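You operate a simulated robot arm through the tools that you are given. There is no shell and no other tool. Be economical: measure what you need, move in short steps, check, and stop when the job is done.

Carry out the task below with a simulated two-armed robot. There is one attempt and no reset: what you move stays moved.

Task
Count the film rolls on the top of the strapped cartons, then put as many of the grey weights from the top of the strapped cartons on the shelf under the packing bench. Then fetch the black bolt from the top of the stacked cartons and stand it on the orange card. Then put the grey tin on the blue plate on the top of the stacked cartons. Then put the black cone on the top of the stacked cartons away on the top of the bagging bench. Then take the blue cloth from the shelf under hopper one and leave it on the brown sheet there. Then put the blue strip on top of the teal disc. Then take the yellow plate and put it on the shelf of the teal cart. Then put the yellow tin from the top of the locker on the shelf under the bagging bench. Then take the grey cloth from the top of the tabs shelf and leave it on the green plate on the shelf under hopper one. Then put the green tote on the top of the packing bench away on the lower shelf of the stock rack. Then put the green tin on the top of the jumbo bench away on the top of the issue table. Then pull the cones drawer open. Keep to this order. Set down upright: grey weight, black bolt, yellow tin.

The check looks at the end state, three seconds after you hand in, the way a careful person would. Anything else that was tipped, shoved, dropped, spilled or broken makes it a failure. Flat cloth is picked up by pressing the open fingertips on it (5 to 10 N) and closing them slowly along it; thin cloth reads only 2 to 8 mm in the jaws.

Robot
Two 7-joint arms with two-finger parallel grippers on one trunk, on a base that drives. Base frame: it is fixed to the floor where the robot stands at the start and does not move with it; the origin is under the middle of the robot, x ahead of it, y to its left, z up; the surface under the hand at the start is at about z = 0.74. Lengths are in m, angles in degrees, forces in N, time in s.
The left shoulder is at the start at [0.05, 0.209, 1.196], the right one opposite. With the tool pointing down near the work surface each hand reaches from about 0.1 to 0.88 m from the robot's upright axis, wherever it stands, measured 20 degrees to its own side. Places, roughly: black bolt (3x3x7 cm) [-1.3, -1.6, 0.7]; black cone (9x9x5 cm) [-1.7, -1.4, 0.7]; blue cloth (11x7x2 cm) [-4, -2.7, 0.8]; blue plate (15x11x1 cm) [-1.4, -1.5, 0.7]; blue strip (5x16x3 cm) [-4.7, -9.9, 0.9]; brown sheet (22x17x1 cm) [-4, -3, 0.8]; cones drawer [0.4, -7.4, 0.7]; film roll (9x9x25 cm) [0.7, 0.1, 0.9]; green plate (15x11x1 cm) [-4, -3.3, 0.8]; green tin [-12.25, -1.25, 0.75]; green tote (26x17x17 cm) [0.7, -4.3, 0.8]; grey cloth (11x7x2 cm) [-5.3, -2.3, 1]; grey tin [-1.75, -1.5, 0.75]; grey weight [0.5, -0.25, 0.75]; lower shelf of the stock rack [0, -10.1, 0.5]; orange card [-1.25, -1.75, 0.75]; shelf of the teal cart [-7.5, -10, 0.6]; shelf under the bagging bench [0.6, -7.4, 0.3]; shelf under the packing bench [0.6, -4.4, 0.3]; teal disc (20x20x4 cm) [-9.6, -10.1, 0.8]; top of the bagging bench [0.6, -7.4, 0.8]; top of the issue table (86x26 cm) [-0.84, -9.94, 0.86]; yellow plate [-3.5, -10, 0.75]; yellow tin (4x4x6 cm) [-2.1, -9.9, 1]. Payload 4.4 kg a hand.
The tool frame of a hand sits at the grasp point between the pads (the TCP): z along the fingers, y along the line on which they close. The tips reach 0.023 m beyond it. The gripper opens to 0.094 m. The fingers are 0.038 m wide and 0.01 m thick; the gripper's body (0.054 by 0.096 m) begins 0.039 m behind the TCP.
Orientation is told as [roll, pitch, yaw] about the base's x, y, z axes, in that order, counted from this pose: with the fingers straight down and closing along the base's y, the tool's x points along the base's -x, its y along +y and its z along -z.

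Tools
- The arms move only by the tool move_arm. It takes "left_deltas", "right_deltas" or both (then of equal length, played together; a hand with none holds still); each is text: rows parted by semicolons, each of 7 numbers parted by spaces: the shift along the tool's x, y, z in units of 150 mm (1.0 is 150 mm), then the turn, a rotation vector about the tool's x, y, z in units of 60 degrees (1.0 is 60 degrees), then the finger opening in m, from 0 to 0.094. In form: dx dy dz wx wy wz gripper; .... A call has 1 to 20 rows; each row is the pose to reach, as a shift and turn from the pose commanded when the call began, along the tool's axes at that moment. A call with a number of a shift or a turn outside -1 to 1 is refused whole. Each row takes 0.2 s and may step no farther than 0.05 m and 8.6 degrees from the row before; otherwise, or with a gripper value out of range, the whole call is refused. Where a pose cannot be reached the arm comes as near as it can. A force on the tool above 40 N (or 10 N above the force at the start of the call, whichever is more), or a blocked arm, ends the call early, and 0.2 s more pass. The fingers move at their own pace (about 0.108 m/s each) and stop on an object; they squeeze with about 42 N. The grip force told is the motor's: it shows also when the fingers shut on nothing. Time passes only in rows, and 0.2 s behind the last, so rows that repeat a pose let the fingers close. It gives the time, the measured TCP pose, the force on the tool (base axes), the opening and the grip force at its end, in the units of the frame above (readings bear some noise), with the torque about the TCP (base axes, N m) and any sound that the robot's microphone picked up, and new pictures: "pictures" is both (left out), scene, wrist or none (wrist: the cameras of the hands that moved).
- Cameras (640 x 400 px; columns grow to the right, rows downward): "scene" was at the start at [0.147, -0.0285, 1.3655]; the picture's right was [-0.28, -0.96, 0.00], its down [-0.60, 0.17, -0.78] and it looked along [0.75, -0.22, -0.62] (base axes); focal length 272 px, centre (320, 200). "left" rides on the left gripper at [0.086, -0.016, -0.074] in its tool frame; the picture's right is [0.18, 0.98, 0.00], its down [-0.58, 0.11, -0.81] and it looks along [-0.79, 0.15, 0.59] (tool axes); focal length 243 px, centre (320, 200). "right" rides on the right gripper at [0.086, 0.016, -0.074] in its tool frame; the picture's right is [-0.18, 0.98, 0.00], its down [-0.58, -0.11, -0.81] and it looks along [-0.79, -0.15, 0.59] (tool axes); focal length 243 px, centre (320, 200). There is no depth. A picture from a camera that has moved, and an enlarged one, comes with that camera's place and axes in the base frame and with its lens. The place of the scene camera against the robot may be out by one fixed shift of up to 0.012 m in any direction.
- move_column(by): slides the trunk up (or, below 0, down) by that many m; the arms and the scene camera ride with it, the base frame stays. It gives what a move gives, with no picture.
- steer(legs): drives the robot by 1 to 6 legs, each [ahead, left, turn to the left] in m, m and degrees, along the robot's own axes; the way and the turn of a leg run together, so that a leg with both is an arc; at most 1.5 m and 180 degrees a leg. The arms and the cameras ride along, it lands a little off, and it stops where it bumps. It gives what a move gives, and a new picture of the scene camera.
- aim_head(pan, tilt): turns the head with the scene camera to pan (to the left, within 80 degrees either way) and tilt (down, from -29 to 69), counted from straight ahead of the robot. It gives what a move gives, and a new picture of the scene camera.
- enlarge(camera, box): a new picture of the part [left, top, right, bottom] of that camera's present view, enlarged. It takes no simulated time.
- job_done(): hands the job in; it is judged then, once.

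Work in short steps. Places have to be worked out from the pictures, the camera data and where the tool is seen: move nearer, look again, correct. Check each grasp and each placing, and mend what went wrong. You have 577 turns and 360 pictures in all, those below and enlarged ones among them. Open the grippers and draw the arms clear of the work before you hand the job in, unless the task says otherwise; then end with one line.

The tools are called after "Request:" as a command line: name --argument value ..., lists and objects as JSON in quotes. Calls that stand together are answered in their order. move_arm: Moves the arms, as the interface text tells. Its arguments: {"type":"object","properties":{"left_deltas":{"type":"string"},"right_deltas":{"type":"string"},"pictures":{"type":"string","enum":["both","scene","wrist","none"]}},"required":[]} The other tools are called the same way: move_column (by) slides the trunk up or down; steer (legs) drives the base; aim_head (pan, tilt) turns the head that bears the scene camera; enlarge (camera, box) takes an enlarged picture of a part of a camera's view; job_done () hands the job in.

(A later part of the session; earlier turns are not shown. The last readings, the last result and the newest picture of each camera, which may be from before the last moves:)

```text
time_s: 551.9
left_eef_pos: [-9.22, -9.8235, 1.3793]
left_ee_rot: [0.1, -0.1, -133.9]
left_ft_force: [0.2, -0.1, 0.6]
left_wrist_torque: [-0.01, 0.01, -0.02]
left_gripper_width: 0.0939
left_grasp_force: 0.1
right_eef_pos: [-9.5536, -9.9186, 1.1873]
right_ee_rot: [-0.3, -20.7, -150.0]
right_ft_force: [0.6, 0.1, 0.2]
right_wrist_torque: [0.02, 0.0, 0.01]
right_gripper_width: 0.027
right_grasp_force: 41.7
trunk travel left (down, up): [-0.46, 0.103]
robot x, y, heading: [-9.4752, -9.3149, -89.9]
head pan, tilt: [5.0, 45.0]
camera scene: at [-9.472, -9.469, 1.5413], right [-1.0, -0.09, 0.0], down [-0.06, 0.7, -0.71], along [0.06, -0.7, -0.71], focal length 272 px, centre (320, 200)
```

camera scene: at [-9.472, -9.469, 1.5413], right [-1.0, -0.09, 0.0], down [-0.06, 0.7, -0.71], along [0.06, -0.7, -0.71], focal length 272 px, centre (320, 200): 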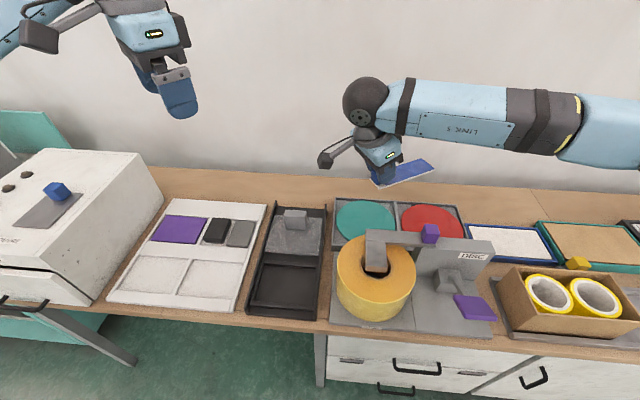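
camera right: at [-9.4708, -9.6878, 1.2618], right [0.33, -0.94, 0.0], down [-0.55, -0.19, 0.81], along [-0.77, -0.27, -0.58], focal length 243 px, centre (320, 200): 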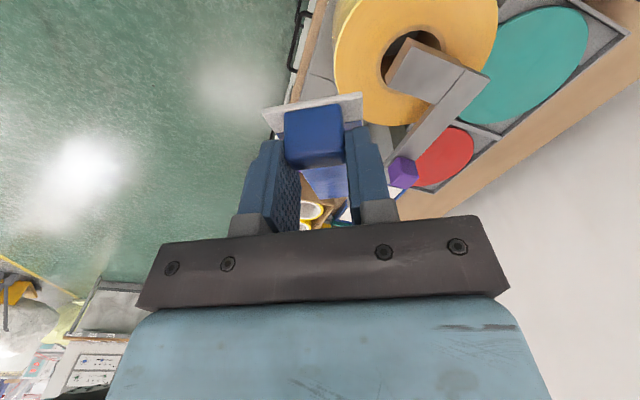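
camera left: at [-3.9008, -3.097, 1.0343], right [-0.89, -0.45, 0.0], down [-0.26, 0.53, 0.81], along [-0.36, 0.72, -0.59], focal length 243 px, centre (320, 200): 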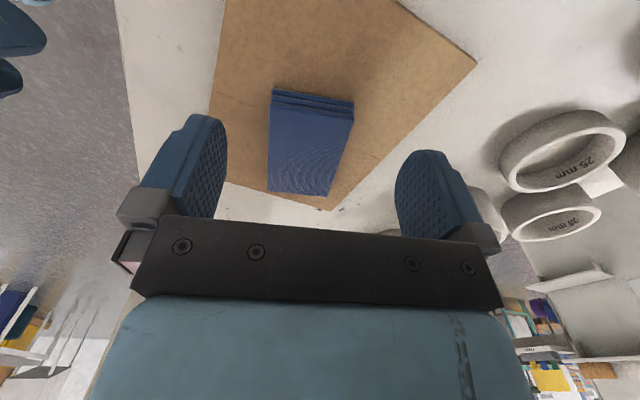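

Now a clear view: disc centre [-9.573,-10.10]. I bring the strip over it, staying high.

Request:
move_arm --right_deltas "-0.03 0.2 0.05 0 0 0 0.01; -0.08 0.4 0.1 0 0 0 0.01; -0.14 0.6 0.15 0 0 0 0.01; -0.2 0.8 0.2 0 0 0 0.01; -0.2 0.985 0.4 0 0 0 0.01; -0.15 0.985 0.6 0 0 0 0.01; -0.09 0.985 0.747 0 0 0 0.01; -0.09 0.985 0.747 0 0 0 0.01" --pictures "both"

```text
time_s: 553.7
left_eef_pos: [-9.2188, -9.8238, 1.3802]
left_ee_rot: [0.2, -0.2, -134.0]
left_ft_force: [0.6, 0.1, 0.4]
left_wrist_torque: [-0.01, -0.01, -0.01]
left_gripper_width: 0.0941
left_grasp_force: 0.1
right_eef_pos: [-9.5258, -10.0723, 1.0839]
right_ee_rot: [-0.3, -20.6, -150.1]
right_ft_force: [-0.5, -0.1, -0.1]
right_wrist_torque: [0.01, -0.03, 0.0]
right_gripper_width: 0.0272
right_grasp_force: 42.0
trunk travel left (down, up): [-0.46, 0.103]
robot x, y, heading: [-9.4785, -9.3177, -89.7]
head pan, tilt: [5.0, 45.0]
camera scene: at [-9.4719, -9.4699, 1.5411], right [-1.0, -0.09, 0.0], down [-0.06, 0.7, -0.71], along [0.06, -0.7, -0.71], focal length 272 px, centre (320, 200)
camera right: at [-9.4238, -10.0343, 1.1257], right [0.34, -0.94, 0.06], down [-0.28, -0.04, 0.96], along [-0.9, -0.34, -0.27], focal length 243 px, centre (320, 200)
```

scene: 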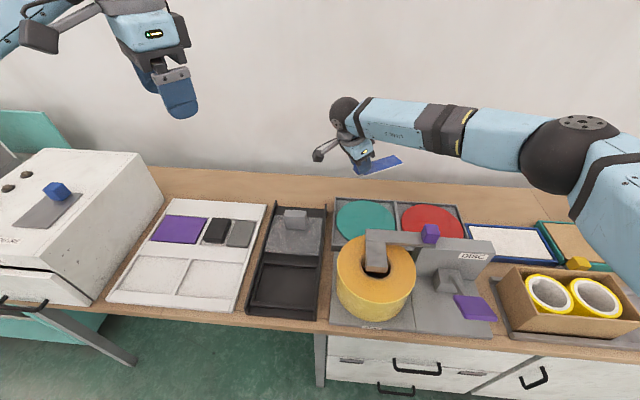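
right: 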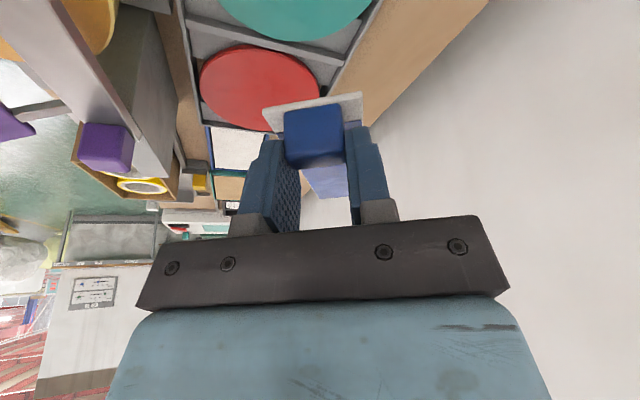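

I descend part-way and check the forearm's clearance over the bracket's purple knob.

Request:
move_arm --right_deltas "0.07 0 0.18 0 0 0 0.01; 0.14 0 0.36 0 0 0 0.01; 0.21 0 0.54 0 0 0 0.01; 0.28 0 0.74 0 0 0 0.01; 0.28 0 0.74 0 0 0 0.01" --pictures "both"

```text
time_s: 554.9
left_eef_pos: [-9.2211, -9.8235, 1.3792]
left_ee_rot: [0.1, -0.1, -133.9]
left_ft_force: [0.5, 0.1, 0.4]
left_wrist_torque: [0.06, 0.03, 0.0]
left_gripper_width: 0.0944
left_grasp_force: 0.0
right_eef_pos: [-9.5267, -10.0711, 0.9661]
right_ee_rot: [-0.3, -20.5, -150.0]
right_ft_force: [-0.1, -0.8, -0.9]
right_wrist_torque: [0.04, -0.08, 0.02]
right_gripper_width: 0.0272
right_grasp_force: 41.6
trunk travel left (down, up): [-0.46, 0.103]
robot x, y, heading: [-9.4783, -9.3161, -89.8]
head pan, tilt: [5.0, 45.0]
camera scene: at [-9.4722, -9.4695, 1.5412], right [-1.0, -0.09, 0.0], down [-0.06, 0.7, -0.71], along [0.06, -0.7, -0.71], focal length 272 px, centre (320, 200)
camera right: at [-9.4257, -10.032, 1.0076], right [0.34, -0.94, 0.06], down [-0.28, -0.04, 0.96], along [-0.9, -0.34, -0.28], focal length 243 px, centre (320, 200)
```

scene: 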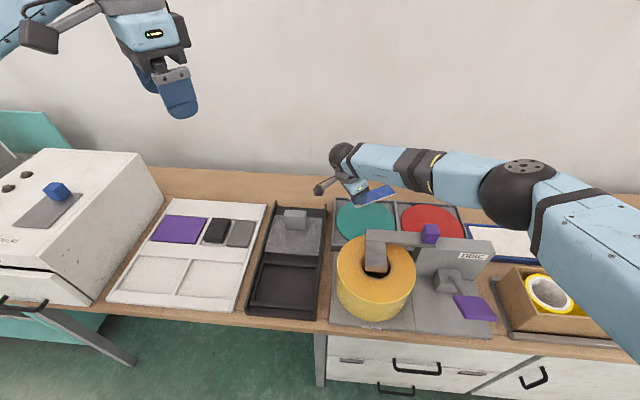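
right: 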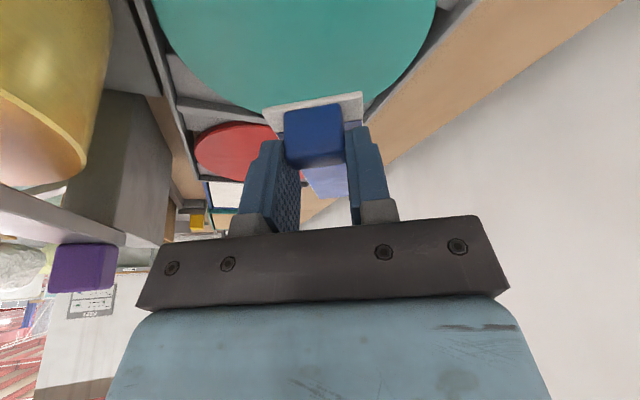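

The arm is nearly straight and passes well above the bracket. I go down further.

Request:
move_arm --right_deltas "0.05 0 0.14 0 0 0 0.01; 0.1 0 0.28 0 0 0 0.01; 0.164 0 0.437 0 0 0 0.01; 0.164 0 0.437 0 0 0 0.01" --pictures "both"

```text
time_s: 555.9
left_eef_pos: [-9.2199, -9.8245, 1.3807]
left_ee_rot: [0.1, -0.1, -134.0]
left_ft_force: [-0.6, -0.4, 0.2]
left_wrist_torque: [0.01, -0.02, -0.02]
left_gripper_width: 0.094
left_grasp_force: 0.0
right_eef_pos: [-9.5256, -10.0728, 0.8988]
right_ee_rot: [-0.3, -20.5, -150.0]
right_ft_force: [0.6, -0.3, -0.4]
right_wrist_torque: [-0.02, -0.02, -0.01]
right_gripper_width: 0.0271
right_grasp_force: 42.1
trunk travel left (down, up): [-0.46, 0.103]
robot x, y, heading: [-9.4794, -9.3173, -89.7]
head pan, tilt: [5.0, 45.0]
camera scene: at [-9.4723, -9.4698, 1.5411], right [-1.0, -0.09, 0.0], down [-0.06, 0.7, -0.71], along [0.06, -0.7, -0.71], focal length 272 px, centre (320, 200)
camera right: at [-9.4243, -10.0336, 0.9382], right [0.34, -0.94, 0.06], down [-0.28, -0.04, 0.96], along [-0.9, -0.34, -0.28], focal length 243 px, centre (320, 200)
```

scene: 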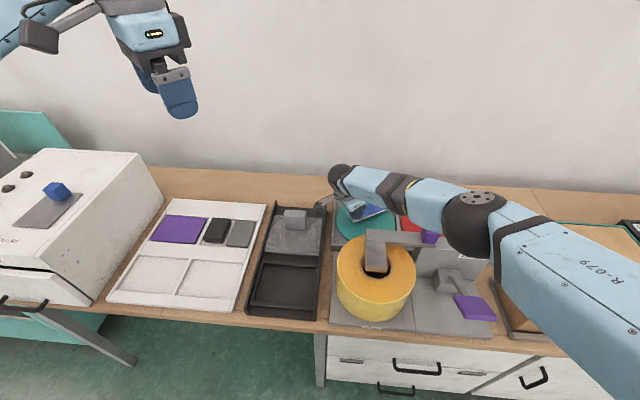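
right: 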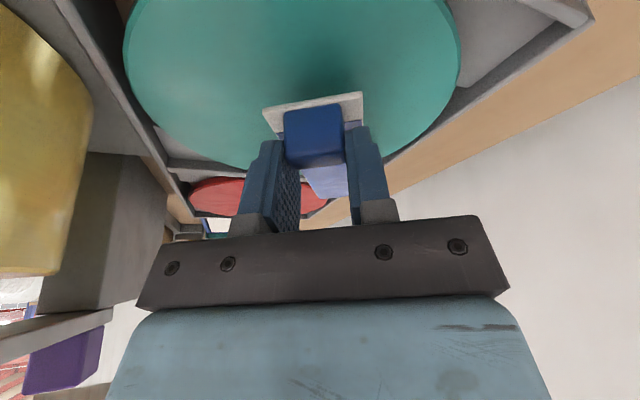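

Over the disc. I lower gently to contact.

Request:
move_arm --right_deltas "0.03 0 0.08 0 0 0 0.01; 0.06 0 0.16 0 0 0 0.01; 0.07 0 0.18 0 0 0 0.01; 0.077 0 0.2 0 0 0 0.01; 0.084 0 0.22 0 0 0 0.01" --pictures "none"

```text
time_s: 557.1
left_eef_pos: [-9.219, -9.8207, 1.3815]
left_ee_rot: [0.2, -0.4, -134.1]
left_ft_force: [0.3, 0.2, 0.0]
left_wrist_torque: [0.03, -0.01, 0.0]
left_gripper_width: 0.0942
left_grasp_force: 0.0
right_eef_pos: [-9.5249, -10.0694, 0.868]
right_ee_rot: [0.0, -20.8, -150.2]
right_ft_force: [-2.5, 0.1, 37.3]
right_wrist_torque: [0.04, -0.13, -0.01]
right_gripper_width: 0.0277
right_grasp_force: 42.0
trunk travel left (down, up): [-0.46, 0.103]
robot x, y, heading: [-9.4759, -9.3178, -89.8]
head pan, tilt: [5.0, 45.0]
```

Contact at 0.868. I ease off, release and rise straight up.

Request:
move_arm --right_deltas "-0.008 0 -0.024 0 0 0 0.01; -0.008 0 -0.024 0 0 0 0.04; -0.008 0 -0.024 0 0 0 0.055; -0.008 0 -0.024 0 0 0 0.055; -0.05 0 -0.15 0 0 0 0.055; -0.14 0 -0.36 0 0 0 0.055; -0.24 0 -0.6 0 0 0 0.055; -0.33 0 -0.85 0 0 0 0.055" --pictures "both"

```text
time_s: 558.9
left_eef_pos: [-9.2192, -9.8227, 1.3802]
left_ee_rot: [0.1, -0.1, -134.0]
left_ft_force: [0.7, 0.1, 1.3]
left_wrist_torque: [-0.02, -0.01, -0.02]
left_gripper_width: 0.0941
left_grasp_force: 0.1
right_eef_pos: [-9.5289, -10.0735, 1.0003]
right_ee_rot: [-0.3, -20.5, -150.0]
right_ft_force: [-0.7, 0.0, 0.2]
right_wrist_torque: [-0.01, 0.02, -0.01]
right_gripper_width: 0.055
right_grasp_force: 0.2
trunk travel left (down, up): [-0.46, 0.103]
robot x, y, heading: [-9.4738, -9.3159, -89.5]
head pan, tilt: [5.0, 45.0]
camera scene: at [-9.4721, -9.4689, 1.5411], right [-1.0, -0.09, 0.0], down [-0.06, 0.7, -0.71], along [0.06, -0.7, -0.71], focal length 272 px, centre (320, 200)
camera right: at [-9.4272, -10.0342, 1.0422], right [0.34, -0.94, 0.06], down [-0.28, -0.04, 0.96], along [-0.9, -0.34, -0.28], focal length 243 px, centre (320, 200)
```

scene: 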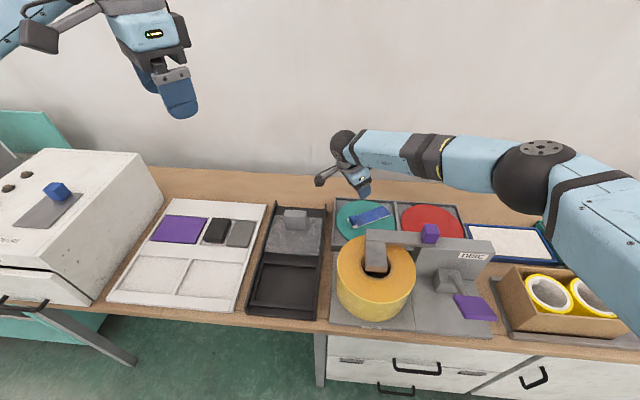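
right: 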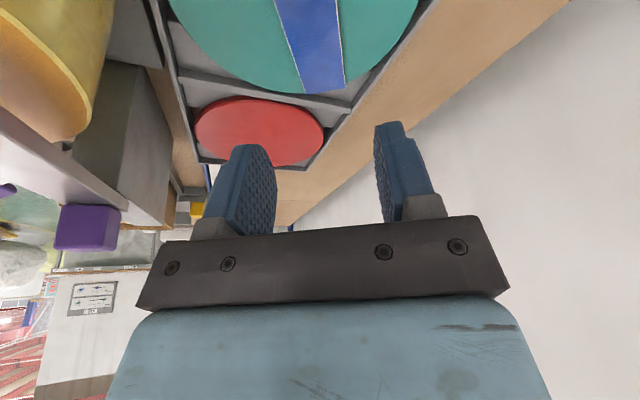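

The strip lies on the teal disc. I raise the right hand, back away, and square both hands.

Request:
move_arm --right_deltas "-0.1 0 -0.25 0 0 0 0.055; -0.2 0 -0.5 0 0 0 0.055; -0.3 0 -0.8 0 0 0 0.055; -0.3 0 -0.8 0 0 0 0.055" --pictures "none"

Request:
steer --legs '[[-0.7, 0, 0]]'

Request:
move_arm --left_deltas "0 0 0 0 0 -0.09 0.094; 0 0 0 0 0 -0.18 0.094; 0 0 0 0 0 -0.27 0.094; 0 0 0 0 0 -0.36 0.094; 0 0 0 0 0 -0.45 0.094; 0 0 0 0 0 -0.54 0.094; 0 0 0 0 0 -0.63 0.094; 0 0 0 0 0 -0.73 0.094" --right_deltas "0 0 0 0 0.12 0 0.055; 0 0 0 0 0.24 0 0.055; 0 0 0 0 0.34 0 0.055; 0 0 0 0 0.34 0 0.055; 0 0 0 0 0.34 0 0.055; 0 0 0 0 0.34 0 0.055; 0 0 0 0 0.34 0 0.055; 0 0 0 0 0.34 0 0.055" --pictures "none"

Request:
move_arm --right_deltas "0.05 0 0 0 0 -0.12 0.055; 0.1 0 0 0 0 -0.25 0.055; 0.15 0 0 0 0 -0.38 0.055; 0.2 0 0 0 0 -0.51 0.055; 0.2 0 0 0 0 -0.64 0.055; 0.2 0 0 0 0 -0.77 0.055; 0.2 0 0 0 0 -0.9 0.055; 0.2 0 0 0 0 -1.0 0.055" --pictures "none"

```text
time_s: 559.9
left_eef_pos: [-9.2202, -9.8237, 1.3795]
left_ee_rot: [0.1, -0.1, -134.1]
left_ft_force: [-0.4, 0.6, -0.8]
left_wrist_torque: [0.01, 0.02, 0.0]
left_gripper_width: 0.0938
left_grasp_force: 0.0
right_eef_pos: [-9.5268, -10.075, 1.1279]
right_ee_rot: [-0.4, -20.5, -150.0]
right_ft_force: [0.2, -0.1, -0.4]
right_wrist_torque: [-0.03, 0.04, 0.01]
right_gripper_width: 0.0548
right_grasp_force: 0.1
trunk travel left (down, up): [-0.46, 0.103]
robot x, y, heading: [-9.4788, -9.3163, -90.2]
head pan, tilt: [5.0, 45.0]
```

```text
time_s: 563.7
left_eef_pos: [-9.2221, -9.1282, 1.3804]
left_ee_rot: [0.0, -0.1, -133.9]
left_ft_force: [0.1, 0.4, 0.0]
left_wrist_torque: [0.02, 0.0, 0.02]
left_gripper_width: 0.0939
left_grasp_force: 0.0
right_eef_pos: [-9.5279, -9.3813, 1.1251]
right_ee_rot: [-0.3, -20.4, -149.8]
right_ft_force: [0.4, -1.1, -0.4]
right_wrist_torque: [0.01, 0.0, -0.01]
right_gripper_width: 0.055
right_grasp_force: 0.0
trunk travel left (down, up): [-0.46, 0.103]
robot x, y, heading: [-9.4835, -8.6239, -89.4]
head pan, tilt: [5.0, 45.0]
camera scene: at [-9.4753, -8.7757, 1.541], right [-1.0, -0.09, 0.0], down [-0.07, 0.7, -0.71], along [0.07, -0.7, -0.71], focal length 272 px, centre (320, 200)
```

scene: 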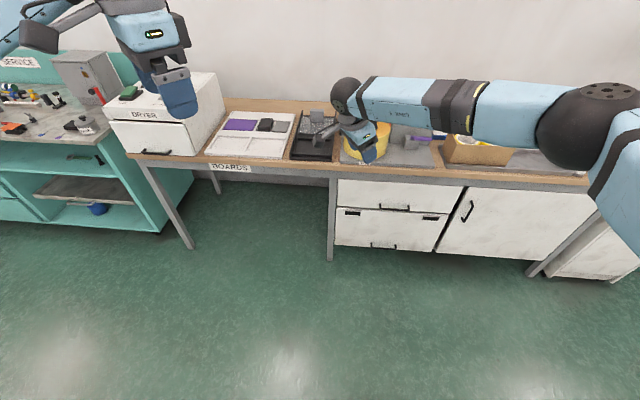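

```text
time_s: 565.5
left_eef_pos: [-9.2217, -9.1288, 1.3793]
left_ee_rot: [0.1, -0.1, -89.8]
left_ft_force: [0.0, -0.6, 0.0]
left_wrist_torque: [0.0, -0.01, -0.02]
left_gripper_width: 0.0941
left_grasp_force: 0.1
right_eef_pos: [-9.528, -9.3798, 1.128]
right_ee_rot: [-0.3, -0.2, -149.9]
right_ft_force: [0.2, -0.4, 0.3]
right_wrist_torque: [-0.01, -0.01, -0.03]
right_gripper_width: 0.055
right_grasp_force: 0.1
trunk travel left (down, up): [-0.46, 0.103]
robot x, y, heading: [-9.4817, -8.6213, -89.8]
head pan, tilt: [5.0, 45.0]
```

```text
time_s: 567.3
left_eef_pos: [-9.2232, -9.129, 1.3783]
left_ee_rot: [0.1, -0.1, -90.0]
left_ft_force: [0.8, 0.0, -0.2]
left_wrist_torque: [-0.02, -0.01, -0.03]
left_gripper_width: 0.0939
left_grasp_force: 0.1
right_eef_pos: [-9.5022, -9.365, 1.126]
right_ee_rot: [-0.3, 0.3, -89.8]
right_ft_force: [-0.3, 0.5, 0.0]
right_wrist_torque: [-0.01, 0.02, 0.04]
right_gripper_width: 0.0549
right_grasp_force: 0.0
trunk travel left (down, up): [-0.46, 0.103]
robot x, y, heading: [-9.4853, -8.621, -89.5]
head pan, tilt: [5.0, 45.0]
```

Hands squared. Heading east, I stop before the teal cart to look at its shelf.

Request:
steer --legs '[[0, 1.0, 0], [0, 0.95, 0]]'

Request:
aim_head --pan 0 --tilt 35

```text
time_s: 585.0
left_eef_pos: [-7.2358, -9.0895, 1.3786]
left_ee_rot: [0.0, -0.2, -89.2]
left_ft_force: [-0.8, 0.3, -0.1]
left_wrist_torque: [-0.02, -0.01, 0.01]
left_gripper_width: 0.0939
left_grasp_force: 0.0
right_eef_pos: [-7.5122, -9.3293, 1.127]
right_ee_rot: [-0.2, 0.2, -89.1]
right_ft_force: [-0.2, -0.3, 0.3]
right_wrist_torque: [0.02, -0.01, 0.05]
right_gripper_width: 0.0549
right_grasp_force: 0.0
trunk travel left (down, up): [-0.46, 0.103]
robot x, y, heading: [-7.5029, -8.588, -88.7]
head pan, tilt: [5.0, 45.0]
camera scene: at [-7.493, -8.7392, 1.5411], right [-0.99, -0.11, 0.0], down [-0.08, 0.7, -0.71], along [0.08, -0.7, -0.71], focal length 272 px, centre (320, 200)
```

scene: 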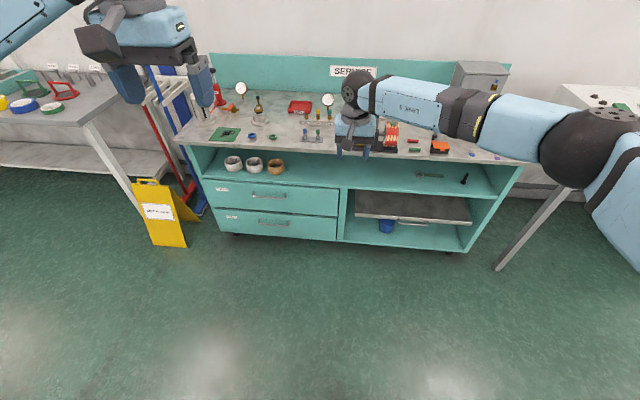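

```text
time_s: 585.7
left_eef_pos: [-7.2353, -9.089, 1.38]
left_ee_rot: [0.1, 0.0, -89.1]
left_ft_force: [1.3, 0.8, -0.5]
left_wrist_torque: [0.0, 0.01, 0.0]
left_gripper_width: 0.094
left_grasp_force: 0.0
right_eef_pos: [-7.5107, -9.3293, 1.1279]
right_ee_rot: [-0.3, 0.3, -89.1]
right_ft_force: [0.5, -0.8, 0.2]
right_wrist_torque: [-0.01, 0.0, -0.01]
right_gripper_width: 0.0549
right_grasp_force: 0.1
trunk travel left (down, up): [-0.46, 0.103]
robot x, y, heading: [-7.4984, -8.5854, -88.7]
head pan, tilt: [0.0, 35.0]
camera scene: at [-7.4997, -8.7464, 1.5559], right [-1.0, -0.02, 0.0], down [-0.01, 0.57, -0.82], along [0.02, -0.82, -0.57], focal length 272 px, centre (320, 200)
```

scene: 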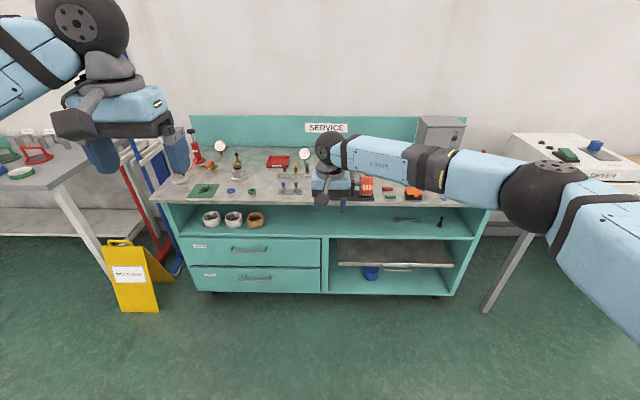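

The cart's open shelf (z≈0.6) has free space in its middle. I go on east to the yellow plate.

Request:
steer --legs '[[0, 1.4, -1], [0, 1.4, 0], [0, 1.05, 0]]'

Request:
aim_head --pan 0 --tilt 40

```text
time_s: 619.4
left_eef_pos: [-3.3746, -9.0421, 1.3792]
left_ee_rot: [0.0, -0.2, -88.8]
left_ft_force: [-0.5, -0.3, 0.8]
left_wrist_torque: [0.01, 0.03, 0.05]
left_gripper_width: 0.0938
left_grasp_force: 0.0
right_eef_pos: [-3.6473, -9.2846, 1.1269]
right_ee_rot: [-0.3, 0.1, -88.7]
right_ft_force: [0.3, -0.5, -0.3]
right_wrist_torque: [0.03, 0.04, -0.02]
right_gripper_width: 0.0554
right_grasp_force: 0.0
trunk travel left (down, up): [-0.46, 0.103]
robot x, y, heading: [-3.6398, -8.5404, -88.5]
head pan, tilt: [0.0, 35.0]
camera scene: at [-3.6409, -8.7016, 1.5559], right [-1.0, -0.03, 0.0], down [-0.02, 0.57, -0.82], along [0.02, -0.82, -0.57], focal length 272 px, centre (320, 200)
```

scene: 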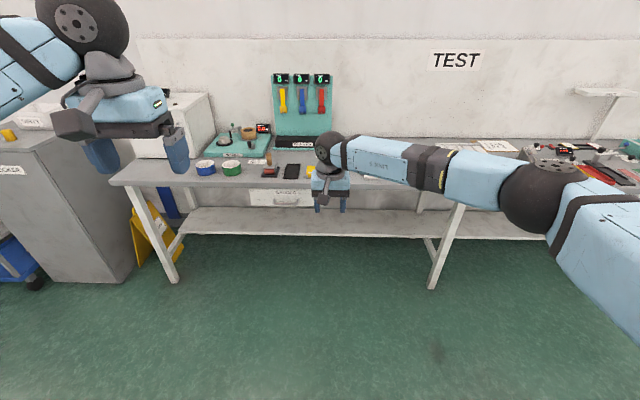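

```text
time_s: 620.0
left_eef_pos: [-3.373, -9.0421, 1.378]
left_ee_rot: [-0.1, 0.0, -88.8]
left_ft_force: [-0.4, -0.8, 0.0]
left_wrist_torque: [-0.01, 0.0, 0.01]
left_gripper_width: 0.094
left_grasp_force: 0.2
right_eef_pos: [-3.6472, -9.2859, 1.1261]
right_ee_rot: [-0.3, 0.2, -88.8]
right_ft_force: [1.0, 0.7, 0.2]
right_wrist_torque: [0.0, 0.01, 0.05]
right_gripper_width: 0.0548
right_grasp_force: 0.0
trunk travel left (down, up): [-0.46, 0.103]
robot x, y, heading: [-3.6412, -8.5424, -88.5]
head pan, tilt: [0.0, 40.0]
camera scene: at [-3.6408, -8.6986, 1.5484], right [-1.0, -0.03, 0.0], down [-0.02, 0.64, -0.77], along [0.02, -0.77, -0.64], focal length 272 px, centre (320, 200)
```

scene: 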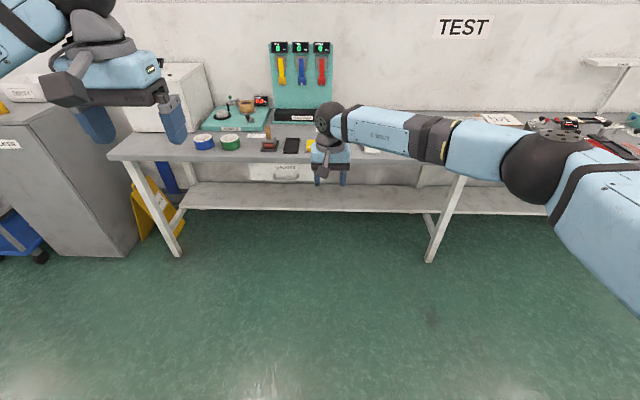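

The yellow plate is behind the right hand. I swing that hand right and move closer.

Request:
move_arm --right_deltas "0 -0.3 0 0 0 0 0.055; 0 -0.6 0 0 0 0 0.055; 0 -0.9 0 0 0 0 0.055; 0 -1.0 0 0 0 0 0.055" --pictures "none"

Request:
steer --legs '[[0.5, 0, -1.5]]'

Request:
enlarge --camera "scene" --box '[140, 110, 460, 310]'

```text
time_s: 621.0
left_eef_pos: [-3.3739, -9.042, 1.379]
left_ee_rot: [0.0, -0.1, -88.8]
left_ft_force: [0.1, -0.2, -0.3]
left_wrist_torque: [0.0, 0.0, 0.02]
left_gripper_width: 0.0941
left_grasp_force: 0.1
right_eef_pos: [-3.7992, -9.2893, 1.1281]
right_ee_rot: [-0.3, 0.2, -88.7]
right_ft_force: [-0.1, 0.2, 0.9]
right_wrist_torque: [0.01, 0.01, -0.03]
right_gripper_width: 0.0547
right_grasp_force: 0.0
trunk travel left (down, up): [-0.46, 0.103]
robot x, y, heading: [-3.6426, -8.542, -88.4]
head pan, tilt: [0.0, 40.0]
```

```text
time_s: 624.0
left_eef_pos: [-3.3788, -9.5388, 1.3793]
left_ee_rot: [0.0, -0.2, -90.3]
left_ft_force: [-0.9, -0.3, 0.4]
left_wrist_torque: [0.0, 0.06, -0.03]
left_gripper_width: 0.0937
left_grasp_force: 0.0
right_eef_pos: [-3.809, -9.7763, 1.1291]
right_ee_rot: [-0.3, 0.1, -90.1]
right_ft_force: [0.5, 0.5, -0.2]
right_wrist_torque: [0.02, 0.0, 0.0]
right_gripper_width: 0.0549
right_grasp_force: 0.1
trunk travel left (down, up): [-0.46, 0.103]
robot x, y, heading: [-3.6332, -9.0324, -89.9]
head pan, tilt: [0.0, 40.0]
camera scene: at [-3.6367, -9.189, 1.5485], right [-1.0, 0.0, 0.0], down [0.0, 0.64, -0.77], along [0.0, -0.77, -0.64], focal length 272 px, centre (320, 200)
```

scene: 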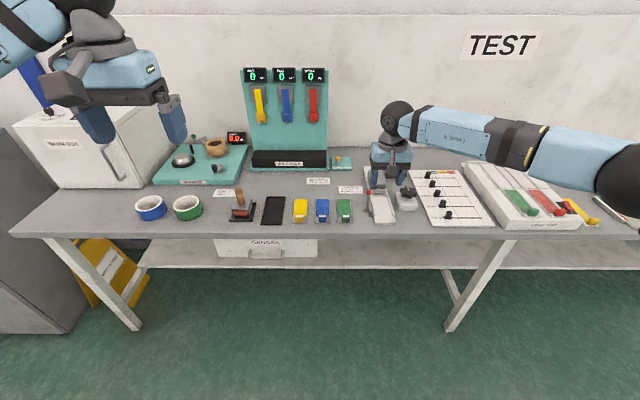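

```text
2.00 times, centred on (300, 210) of scene
camera zoom: at [-3.6367, -9.189, 1.5485], right [-1.0, 0.0, 0.0], down [0.0, 0.64, -0.77], along [0.0, -0.77, -0.64], focal length 543 px, centre (360, 180)
```

zoom: 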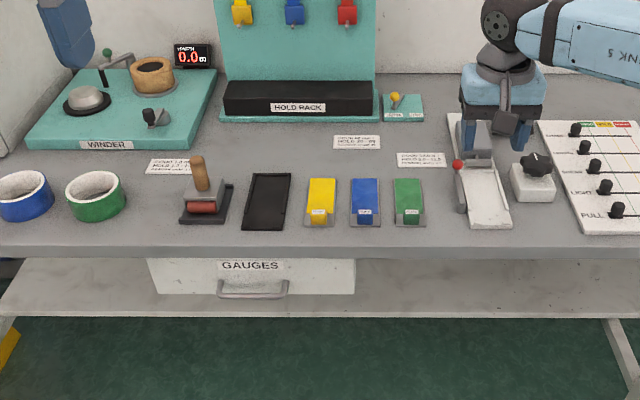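

The yellow plate is the small one at about [-3.565,-9.95]. I move in and bring the right hand over it for a close look.

Request:
steer --legs '[[0.22, 0, 0]]'

Request:
move_arm --right_deltas "0.2 0.2 0 0 0 0 0.055; 0.4 0.4 0 0 0 0 0.055; 0.6 0.6 0 0 0 0 0.055; 0.8 0.8 0 0 0 0 0.055; 0.95 1.0 0.05 0 0 0 0.055" --pictures "none"

Request:
move_arm --right_deltas "0 0.2 0.2 0 -0.1 0 0.055; 0 0.4 0.4 0 -0.2 0 0.055; 0 0.6 0.6 0 -0.3 0 0.055; 0 0.6 0.8 0 -0.333 0 0.055; 0 0.6 0.9 0 -0.333 0 0.055" --pictures "wrist"

```text
time_s: 625.7
left_eef_pos: [-3.3799, -9.7656, 1.3799]
left_ee_rot: [-0.1, -0.2, -90.3]
left_ft_force: [0.1, 0.2, -0.4]
left_wrist_torque: [-0.01, -0.02, -0.02]
left_gripper_width: 0.094
left_grasp_force: 0.0
right_eef_pos: [-3.8105, -9.9996, 1.1287]
right_ee_rot: [-0.2, 0.1, -90.3]
right_ft_force: [-0.3, -0.1, -0.6]
right_wrist_torque: [0.02, 0.01, 0.02]
right_gripper_width: 0.0549
right_grasp_force: 0.0
trunk travel left (down, up): [-0.46, 0.103]
robot x, y, heading: [-3.632, -9.2584, -89.8]
head pan, tilt: [0.0, 40.0]
camera scene: at [-3.6367, -9.4132, 1.5485], right [-1.0, 0.0, 0.0], down [0.0, 0.64, -0.77], along [0.0, -0.77, -0.64], focal length 272 px, centre (320, 200)
```

scene: 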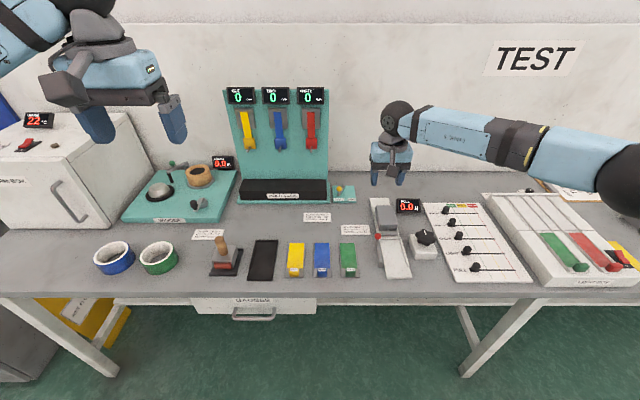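

```text
time_s: 626.9
left_eef_pos: [-3.3774, -9.7654, 1.3783]
left_ee_rot: [-0.1, 0.0, -90.3]
left_ft_force: [0.3, 0.1, -0.3]
left_wrist_torque: [0.02, -0.03, 0.03]
left_gripper_width: 0.0941
left_grasp_force: 0.1
right_eef_pos: [-3.6583, -9.8595, 1.1211]
right_ee_rot: [-0.4, 0.1, -90.3]
right_ft_force: [-0.3, -0.2, -0.1]
right_wrist_torque: [0.01, 0.0, 0.0]
right_gripper_width: 0.0549
right_grasp_force: 0.1
trunk travel left (down, up): [-0.46, 0.103]
robot x, y, heading: [-3.6323, -9.2586, -90.2]
head pan, tilt: [0.0, 40.0]
```

```text
time_s: 628.1
left_eef_pos: [-3.3796, -9.764, 1.379]
left_ee_rot: [0.0, -0.1, -90.4]
left_ft_force: [-0.2, -0.1, 0.1]
left_wrist_torque: [0.0, 0.0, 0.0]
left_gripper_width: 0.094
left_grasp_force: 0.2
right_eef_pos: [-3.5686, -9.8581, 0.9855]
right_ee_rot: [-0.3, -19.9, -90.2]
right_ft_force: [-0.5, 0.6, 0.3]
right_wrist_torque: [0.03, -0.01, 0.01]
right_gripper_width: 0.055
right_grasp_force: 0.0
trunk travel left (down, up): [-0.46, 0.103]
robot x, y, heading: [-3.6362, -9.2594, -89.7]
head pan, tilt: [0.0, 40.0]
camera right: at [-3.5522, -9.7527, 1.0275], right [0.98, -0.18, 0.06], down [-0.11, -0.27, 0.96], along [-0.15, -0.95, -0.29], focal length 243 px, centre (320, 200)
```

right: 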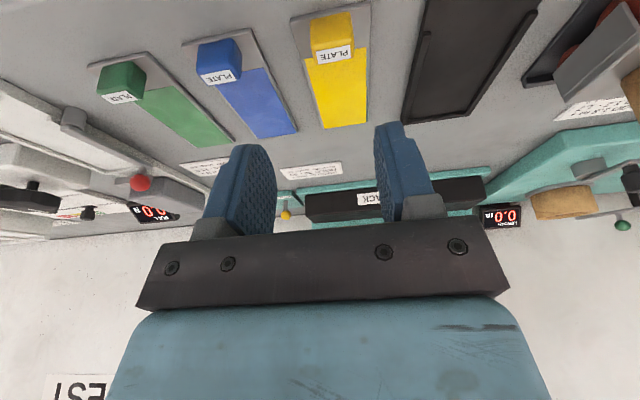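

It's a plate with a grip block at its near end. For the low cart slot I want a 45° grasp, so I back 8 cm, tilt to 45°, and line up on the block at [-3.556,-9.885].

Request:
steer --legs '[[-0.08, 0, 0]]'

Request:
move_arm --right_deltas "-0.05 0.02 0.05 0 -0.1 0 0.055; -0.1 0.04 0.1 0 -0.2 0 0.055; -0.15 0.06 0.2 0 -0.3 0 0.055; -0.243 0.084 0.307 0 -0.418 0 0.055; -0.243 0.084 0.307 0 -0.418 0 0.055" --pictures "wrist"

```text
time_s: 629.1
left_eef_pos: [-3.3794, -9.6882, 1.3795]
left_ee_rot: [0.0, -0.1, -90.2]
left_ft_force: [-0.7, 0.4, 0.1]
left_wrist_torque: [0.01, 0.01, 0.0]
left_gripper_width: 0.0939
left_grasp_force: 0.0
right_eef_pos: [-3.5697, -9.7798, 0.985]
right_ee_rot: [-0.3, -19.8, -90.1]
right_ft_force: [0.3, 0.4, 0.0]
right_wrist_torque: [-0.01, 0.02, -0.01]
right_gripper_width: 0.0549
right_grasp_force: 0.1
trunk travel left (down, up): [-0.46, 0.103]
robot x, y, heading: [-3.6362, -9.1836, -89.6]
head pan, tilt: [0.0, 40.0]
camera scene: at [-3.6365, -9.3362, 1.5482], right [-1.0, 0.0, 0.0], down [0.0, 0.64, -0.77], along [0.0, -0.77, -0.64], focal length 272 px, centre (320, 200)
```

scene: 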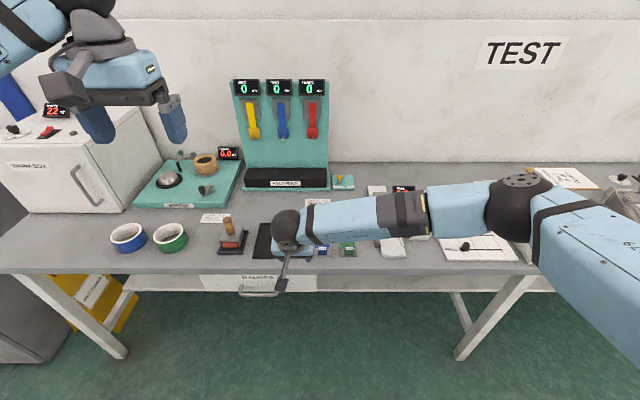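

```text
time_s: 630.3
left_eef_pos: [-3.3791, -9.6858, 1.3806]
left_ee_rot: [0.0, -0.3, -90.2]
left_ft_force: [-0.5, 0.0, 0.7]
left_wrist_torque: [-0.03, 0.04, -0.03]
left_gripper_width: 0.094
left_grasp_force: 0.0
right_eef_pos: [-3.5585, -9.8309, 0.9543]
right_ee_rot: [-0.4, -45.0, -89.8]
right_ft_force: [-0.9, 0.3, -0.1]
right_wrist_torque: [-0.03, 0.03, 0.04]
right_gripper_width: 0.0547
right_grasp_force: 0.0
trunk travel left (down, up): [-0.46, 0.103]
robot x, y, heading: [-3.6332, -9.1789, -89.6]
head pan, tilt: [0.0, 40.0]
camera right: at [-3.5422, -9.7168, 0.9474], right [0.98, -0.13, 0.13], down [-0.1, 0.16, 0.98], along [-0.15, -0.98, 0.14], focal length 243 px, centre (320, 200)
```

right: 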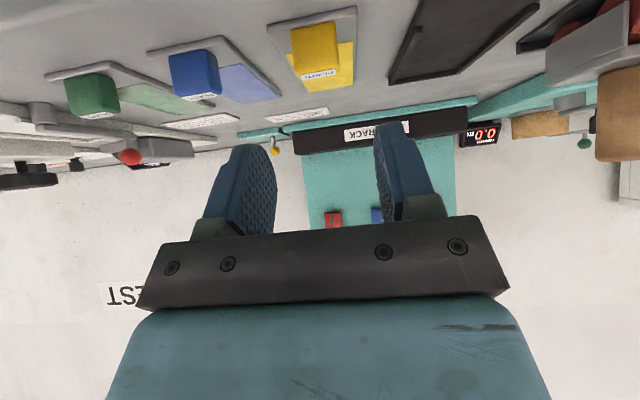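

Block at [-3.558,-9.88,0.877]. I advance along the fingers and close.

Request:
move_arm --right_deltas "0.01 0 0.2 0 0 0 0.055; 0.02 0 0.4 0 0 0 0.055; 0.035 0 0.53 0 0 0 0.055; 0.035 0 0.53 0 0 0 0.055; 0.035 0 0.53 0 0 0 0.04; 0.035 0 0.53 0 0 0 0.03; 0.035 0 0.53 0 0 0 0.01; 0.035 0 0.53 0 0 0 0.01" --pictures "wrist"

```text
time_s: 632.1
left_eef_pos: [-3.3785, -9.6848, 1.3801]
left_ee_rot: [0.0, -0.1, -90.2]
left_ft_force: [0.1, 0.0, -0.2]
left_wrist_torque: [-0.04, 0.02, 0.03]
left_gripper_width: 0.094
left_grasp_force: 0.1
right_eef_pos: [-3.556, -9.882, 0.894]
right_ee_rot: [-0.3, -45.0, -89.9]
right_ft_force: [-1.2, -0.5, 5.8]
right_wrist_torque: [-0.35, -0.16, -0.27]
right_gripper_width: 0.0279
right_grasp_force: 42.3
trunk travel left (down, up): [-0.46, 0.103]
robot x, y, heading: [-3.6326, -9.1804, -89.9]
head pan, tilt: [0.0, 40.0]
camera right: at [-3.5391, -9.7682, 0.8877], right [0.98, -0.13, 0.13], down [-0.1, 0.16, 0.98], along [-0.15, -0.98, 0.14], focal length 243 px, centre (320, 200)
```

right: 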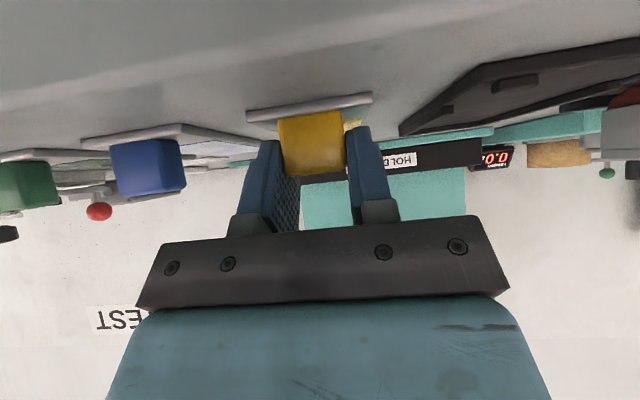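

Gripped (28 mm). I lift it, check it stays level, and back off.

Request:
move_arm --right_deltas "-0.06 0 -0.06 0 0 0 0.01; -0.2 0 -0.2 0 0 0 0.01; -0.4 0 -0.4 0 0 0 0.01; -0.55 0 -0.55 0 0 0 0.01; -0.55 0 -0.55 0 0 0 0.01" --pictures "wrist"

Request:
steer --legs '[[-0.5, 0, 0]]'

```text
time_s: 633.3
left_eef_pos: [-3.3785, -9.6871, 1.38]
left_ee_rot: [-0.1, -0.1, -90.2]
left_ft_force: [0.5, 0.5, -0.2]
left_wrist_torque: [-0.01, -0.01, 0.04]
left_gripper_width: 0.0939
left_grasp_force: 0.0
right_eef_pos: [-3.5552, -9.8845, 1.0103]
right_ee_rot: [-0.4, -44.8, -89.9]
right_ft_force: [-0.3, -0.3, -2.3]
right_wrist_torque: [0.13, 0.01, 0.01]
right_gripper_width: 0.0277
right_grasp_force: 42.0
trunk travel left (down, up): [-0.46, 0.103]
robot x, y, heading: [-3.6352, -9.1796, -89.9]
head pan, tilt: [0.0, 40.0]
camera right: at [-3.5388, -9.7711, 1.0033], right [0.98, -0.13, 0.12], down [-0.1, 0.16, 0.98], along [-0.15, -0.98, 0.14], focal length 243 px, centre (320, 200)
```

right: 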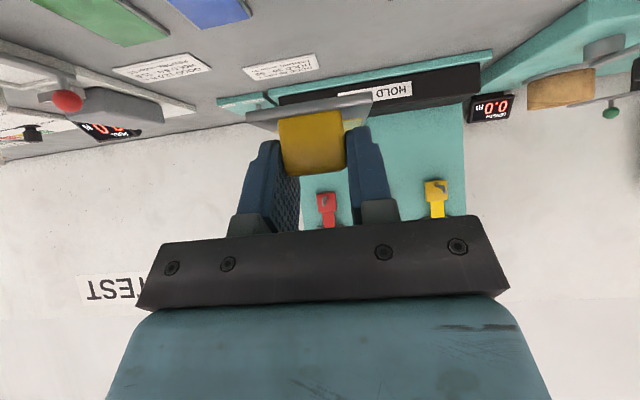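

```text
time_s: 636.3
left_eef_pos: [-3.38, -9.1783, 1.3785]
left_ee_rot: [-0.1, -0.1, -90.3]
left_ft_force: [0.1, -0.3, 0.4]
left_wrist_torque: [-0.01, 0.0, -0.01]
left_gripper_width: 0.0938
left_grasp_force: 0.0
right_eef_pos: [-3.5583, -9.3754, 1.0092]
right_ee_rot: [-0.4, -44.9, -90.2]
right_ft_force: [-0.2, -0.1, -3.1]
right_wrist_torque: [0.1, -0.03, 0.0]
right_gripper_width: 0.0276
right_grasp_force: 41.4
trunk travel left (down, up): [-0.46, 0.103]
robot x, y, heading: [-3.6312, -8.6714, -89.8]
head pan, tilt: [0.0, 40.0]
camera scene: at [-3.6376, -8.8276, 1.5482], right [-1.0, 0.0, 0.0], down [0.0, 0.64, -0.77], along [0.0, -0.77, -0.64], focal length 272 px, centre (320, 200)
```

scene: 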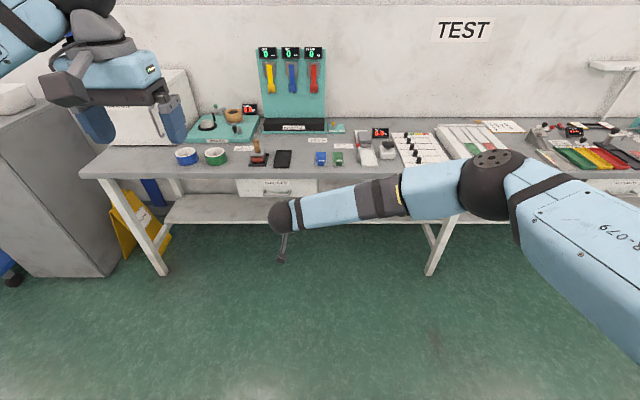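

Plate secured and level. I strafe west about 4 m to the teal cart.

Request:
steer --legs '[[0, -1.4, 0], [0, -1.4, 0], [0, -1.2, 0]]'

Request:
move_column --by -0.4

Request:
aim_head --pan 0 --tilt 25

```text
time_s: 671.2
left_eef_pos: [-7.3737, -9.168, 1.3787]
left_ee_rot: [-0.1, -0.1, -89.8]
left_ft_force: [0.3, -0.3, 0.6]
left_wrist_torque: [0.03, 0.0, 0.01]
left_gripper_width: 0.0939
left_grasp_force: 0.0
right_eef_pos: [-7.5509, -9.3677, 1.0103]
right_ee_rot: [-0.4, -44.9, -89.3]
right_ft_force: [0.6, -0.2, -2.2]
right_wrist_torque: [0.1, -0.01, 0.05]
right_gripper_width: 0.0279
right_grasp_force: 41.7
trunk travel left (down, up): [-0.46, 0.103]
robot x, y, heading: [-7.6392, -8.6644, -89.3]
head pan, tilt: [0.0, 40.0]
camera scene: at [-7.636, -8.8203, 1.5483], right [-1.0, -0.01, 0.0], down [-0.01, 0.64, -0.77], along [0.01, -0.77, -0.64], focal length 272 px, centre (320, 200)
```

scene: 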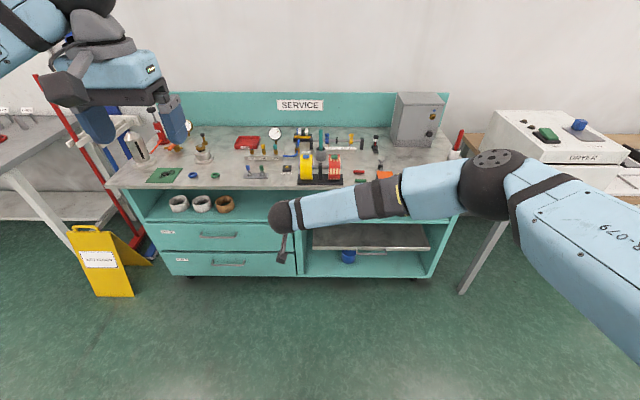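

```text
time_s: 675.0
left_eef_pos: [-7.3758, -9.1674, 0.9778]
left_ee_rot: [-0.1, -0.1, -89.6]
left_ft_force: [0.8, 0.1, -0.1]
left_wrist_torque: [-0.01, -0.01, -0.02]
left_gripper_width: 0.094
left_grasp_force: 0.1
right_eef_pos: [-7.5495, -9.3673, 0.6101]
right_ee_rot: [-0.3, -44.8, -89.4]
right_ft_force: [-0.1, 0.6, -2.5]
right_wrist_torque: [0.12, 0.01, -0.01]
right_gripper_width: 0.0277
right_grasp_force: 42.1
trunk travel left (down, up): [-0.06, 0.503]
robot x, y, heading: [-7.6317, -8.6608, -89.4]
head pan, tilt: [0.0, 40.0]
```

```text
time_s: 675.8
left_eef_pos: [-7.3748, -9.1681, 0.9779]
left_ee_rot: [-0.1, -0.1, -89.7]
left_ft_force: [-0.1, -0.1, 0.2]
left_wrist_torque: [0.0, 0.02, 0.02]
left_gripper_width: 0.0938
left_grasp_force: 0.1
right_eef_pos: [-7.5491, -9.3674, 0.6109]
right_ee_rot: [-0.4, -45.0, -89.3]
right_ft_force: [0.2, 0.0, -3.5]
right_wrist_torque: [0.11, -0.01, 0.03]
right_gripper_width: 0.0277
right_grasp_force: 42.0
trunk travel left (down, up): [-0.06, 0.503]
robot x, y, heading: [-7.6338, -8.6605, -89.2]
head pan, tilt: [0.0, 25.0]
camera scene: at [-7.636, -8.8273, 1.1716], right [-1.0, -0.01, 0.0], down [-0.01, 0.42, -0.91], along [0.01, -0.91, -0.42], focal length 272 px, centre (320, 200)
```

scene: 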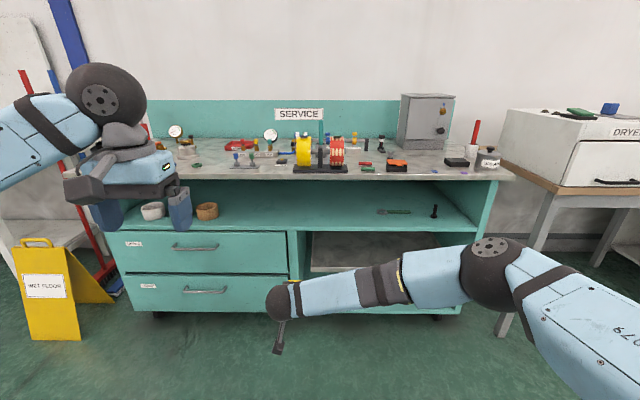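

The slot is z 0.597–0.814, front at y≈-9.78, free around x≈-7.55. I raise the hand slightly and drive forward to insert the plate.

Request:
move_arm --right_deltas "-0.13 0 -0.13 0 0 0 0.01; -0.26 0 -0.26 0 0 0 0.01; -0.26 0 -0.26 0 0 0 0.01" --pictures "none"

Request:
steer --legs '[[0.3, 0, -0.5]]'

Request:
enlarge --camera "right" --box '[0, 0, 640, 400]'

```text
time_s: 676.6
left_eef_pos: [-7.3746, -9.1681, 0.9788]
left_ee_rot: [0.1, -0.2, -89.7]
left_ft_force: [-0.2, 0.1, -0.8]
left_wrist_torque: [-0.02, 0.0, -0.01]
left_gripper_width: 0.0939
left_grasp_force: 0.0
right_eef_pos: [-7.5496, -9.3687, 0.6643]
right_ee_rot: [-0.4, -44.8, -89.4]
right_ft_force: [-0.3, 0.4, -2.9]
right_wrist_torque: [0.09, 0.04, -0.01]
right_gripper_width: 0.0278
right_grasp_force: 41.6
trunk travel left (down, up): [-0.06, 0.503]
robot x, y, heading: [-7.6328, -8.6638, -89.3]
head pan, tilt: [0.0, 25.0]
```

```text
time_s: 678.6
left_eef_pos: [-7.3791, -9.4702, 0.9788]
left_ee_rot: [0.0, -0.1, -90.5]
left_ft_force: [0.3, 0.1, -0.5]
left_wrist_torque: [0.01, -0.04, -0.02]
left_gripper_width: 0.0942
left_grasp_force: 0.0
right_eef_pos: [-7.5557, -9.6686, 0.6646]
right_ee_rot: [-0.4, -44.8, -90.0]
right_ft_force: [0.1, -0.1, -3.0]
right_wrist_torque: [0.12, -0.01, 0.0]
right_gripper_width: 0.0277
right_grasp_force: 42.4
trunk travel left (down, up): [-0.06, 0.503]
robot x, y, heading: [-7.6314, -8.9619, -89.8]
head pan, tilt: [0.0, 25.0]
camera scene: at [-7.6359, -9.1266, 1.1715], right [-1.0, 0.0, 0.0], down [0.0, 0.42, -0.91], along [0.0, -0.91, -0.42], focal length 272 px, centre (320, 200)
```

scene: 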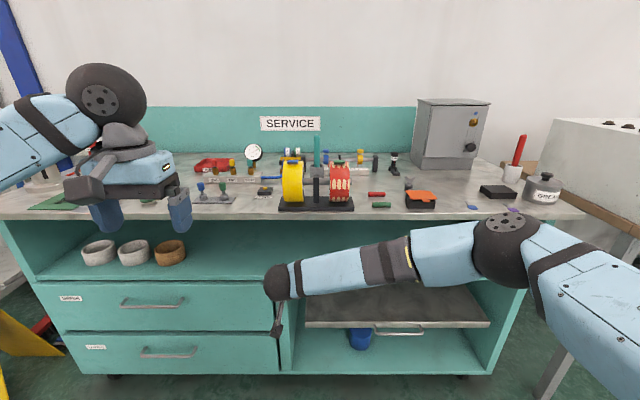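

```text
1.00 times, centred on (320, 200) of right (not enlarged: the box is as wide or as high as the picture)
camera zoom: at [-7.5391, -9.5544, 0.6576], right [0.98, -0.14, 0.12], down [-0.1, 0.16, 0.98], along [-0.15, -0.98, 0.14], focal length 243 px, centre (320, 200)
```

zoom: 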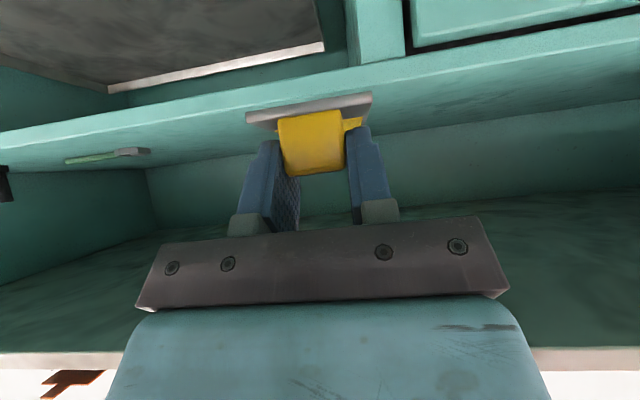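

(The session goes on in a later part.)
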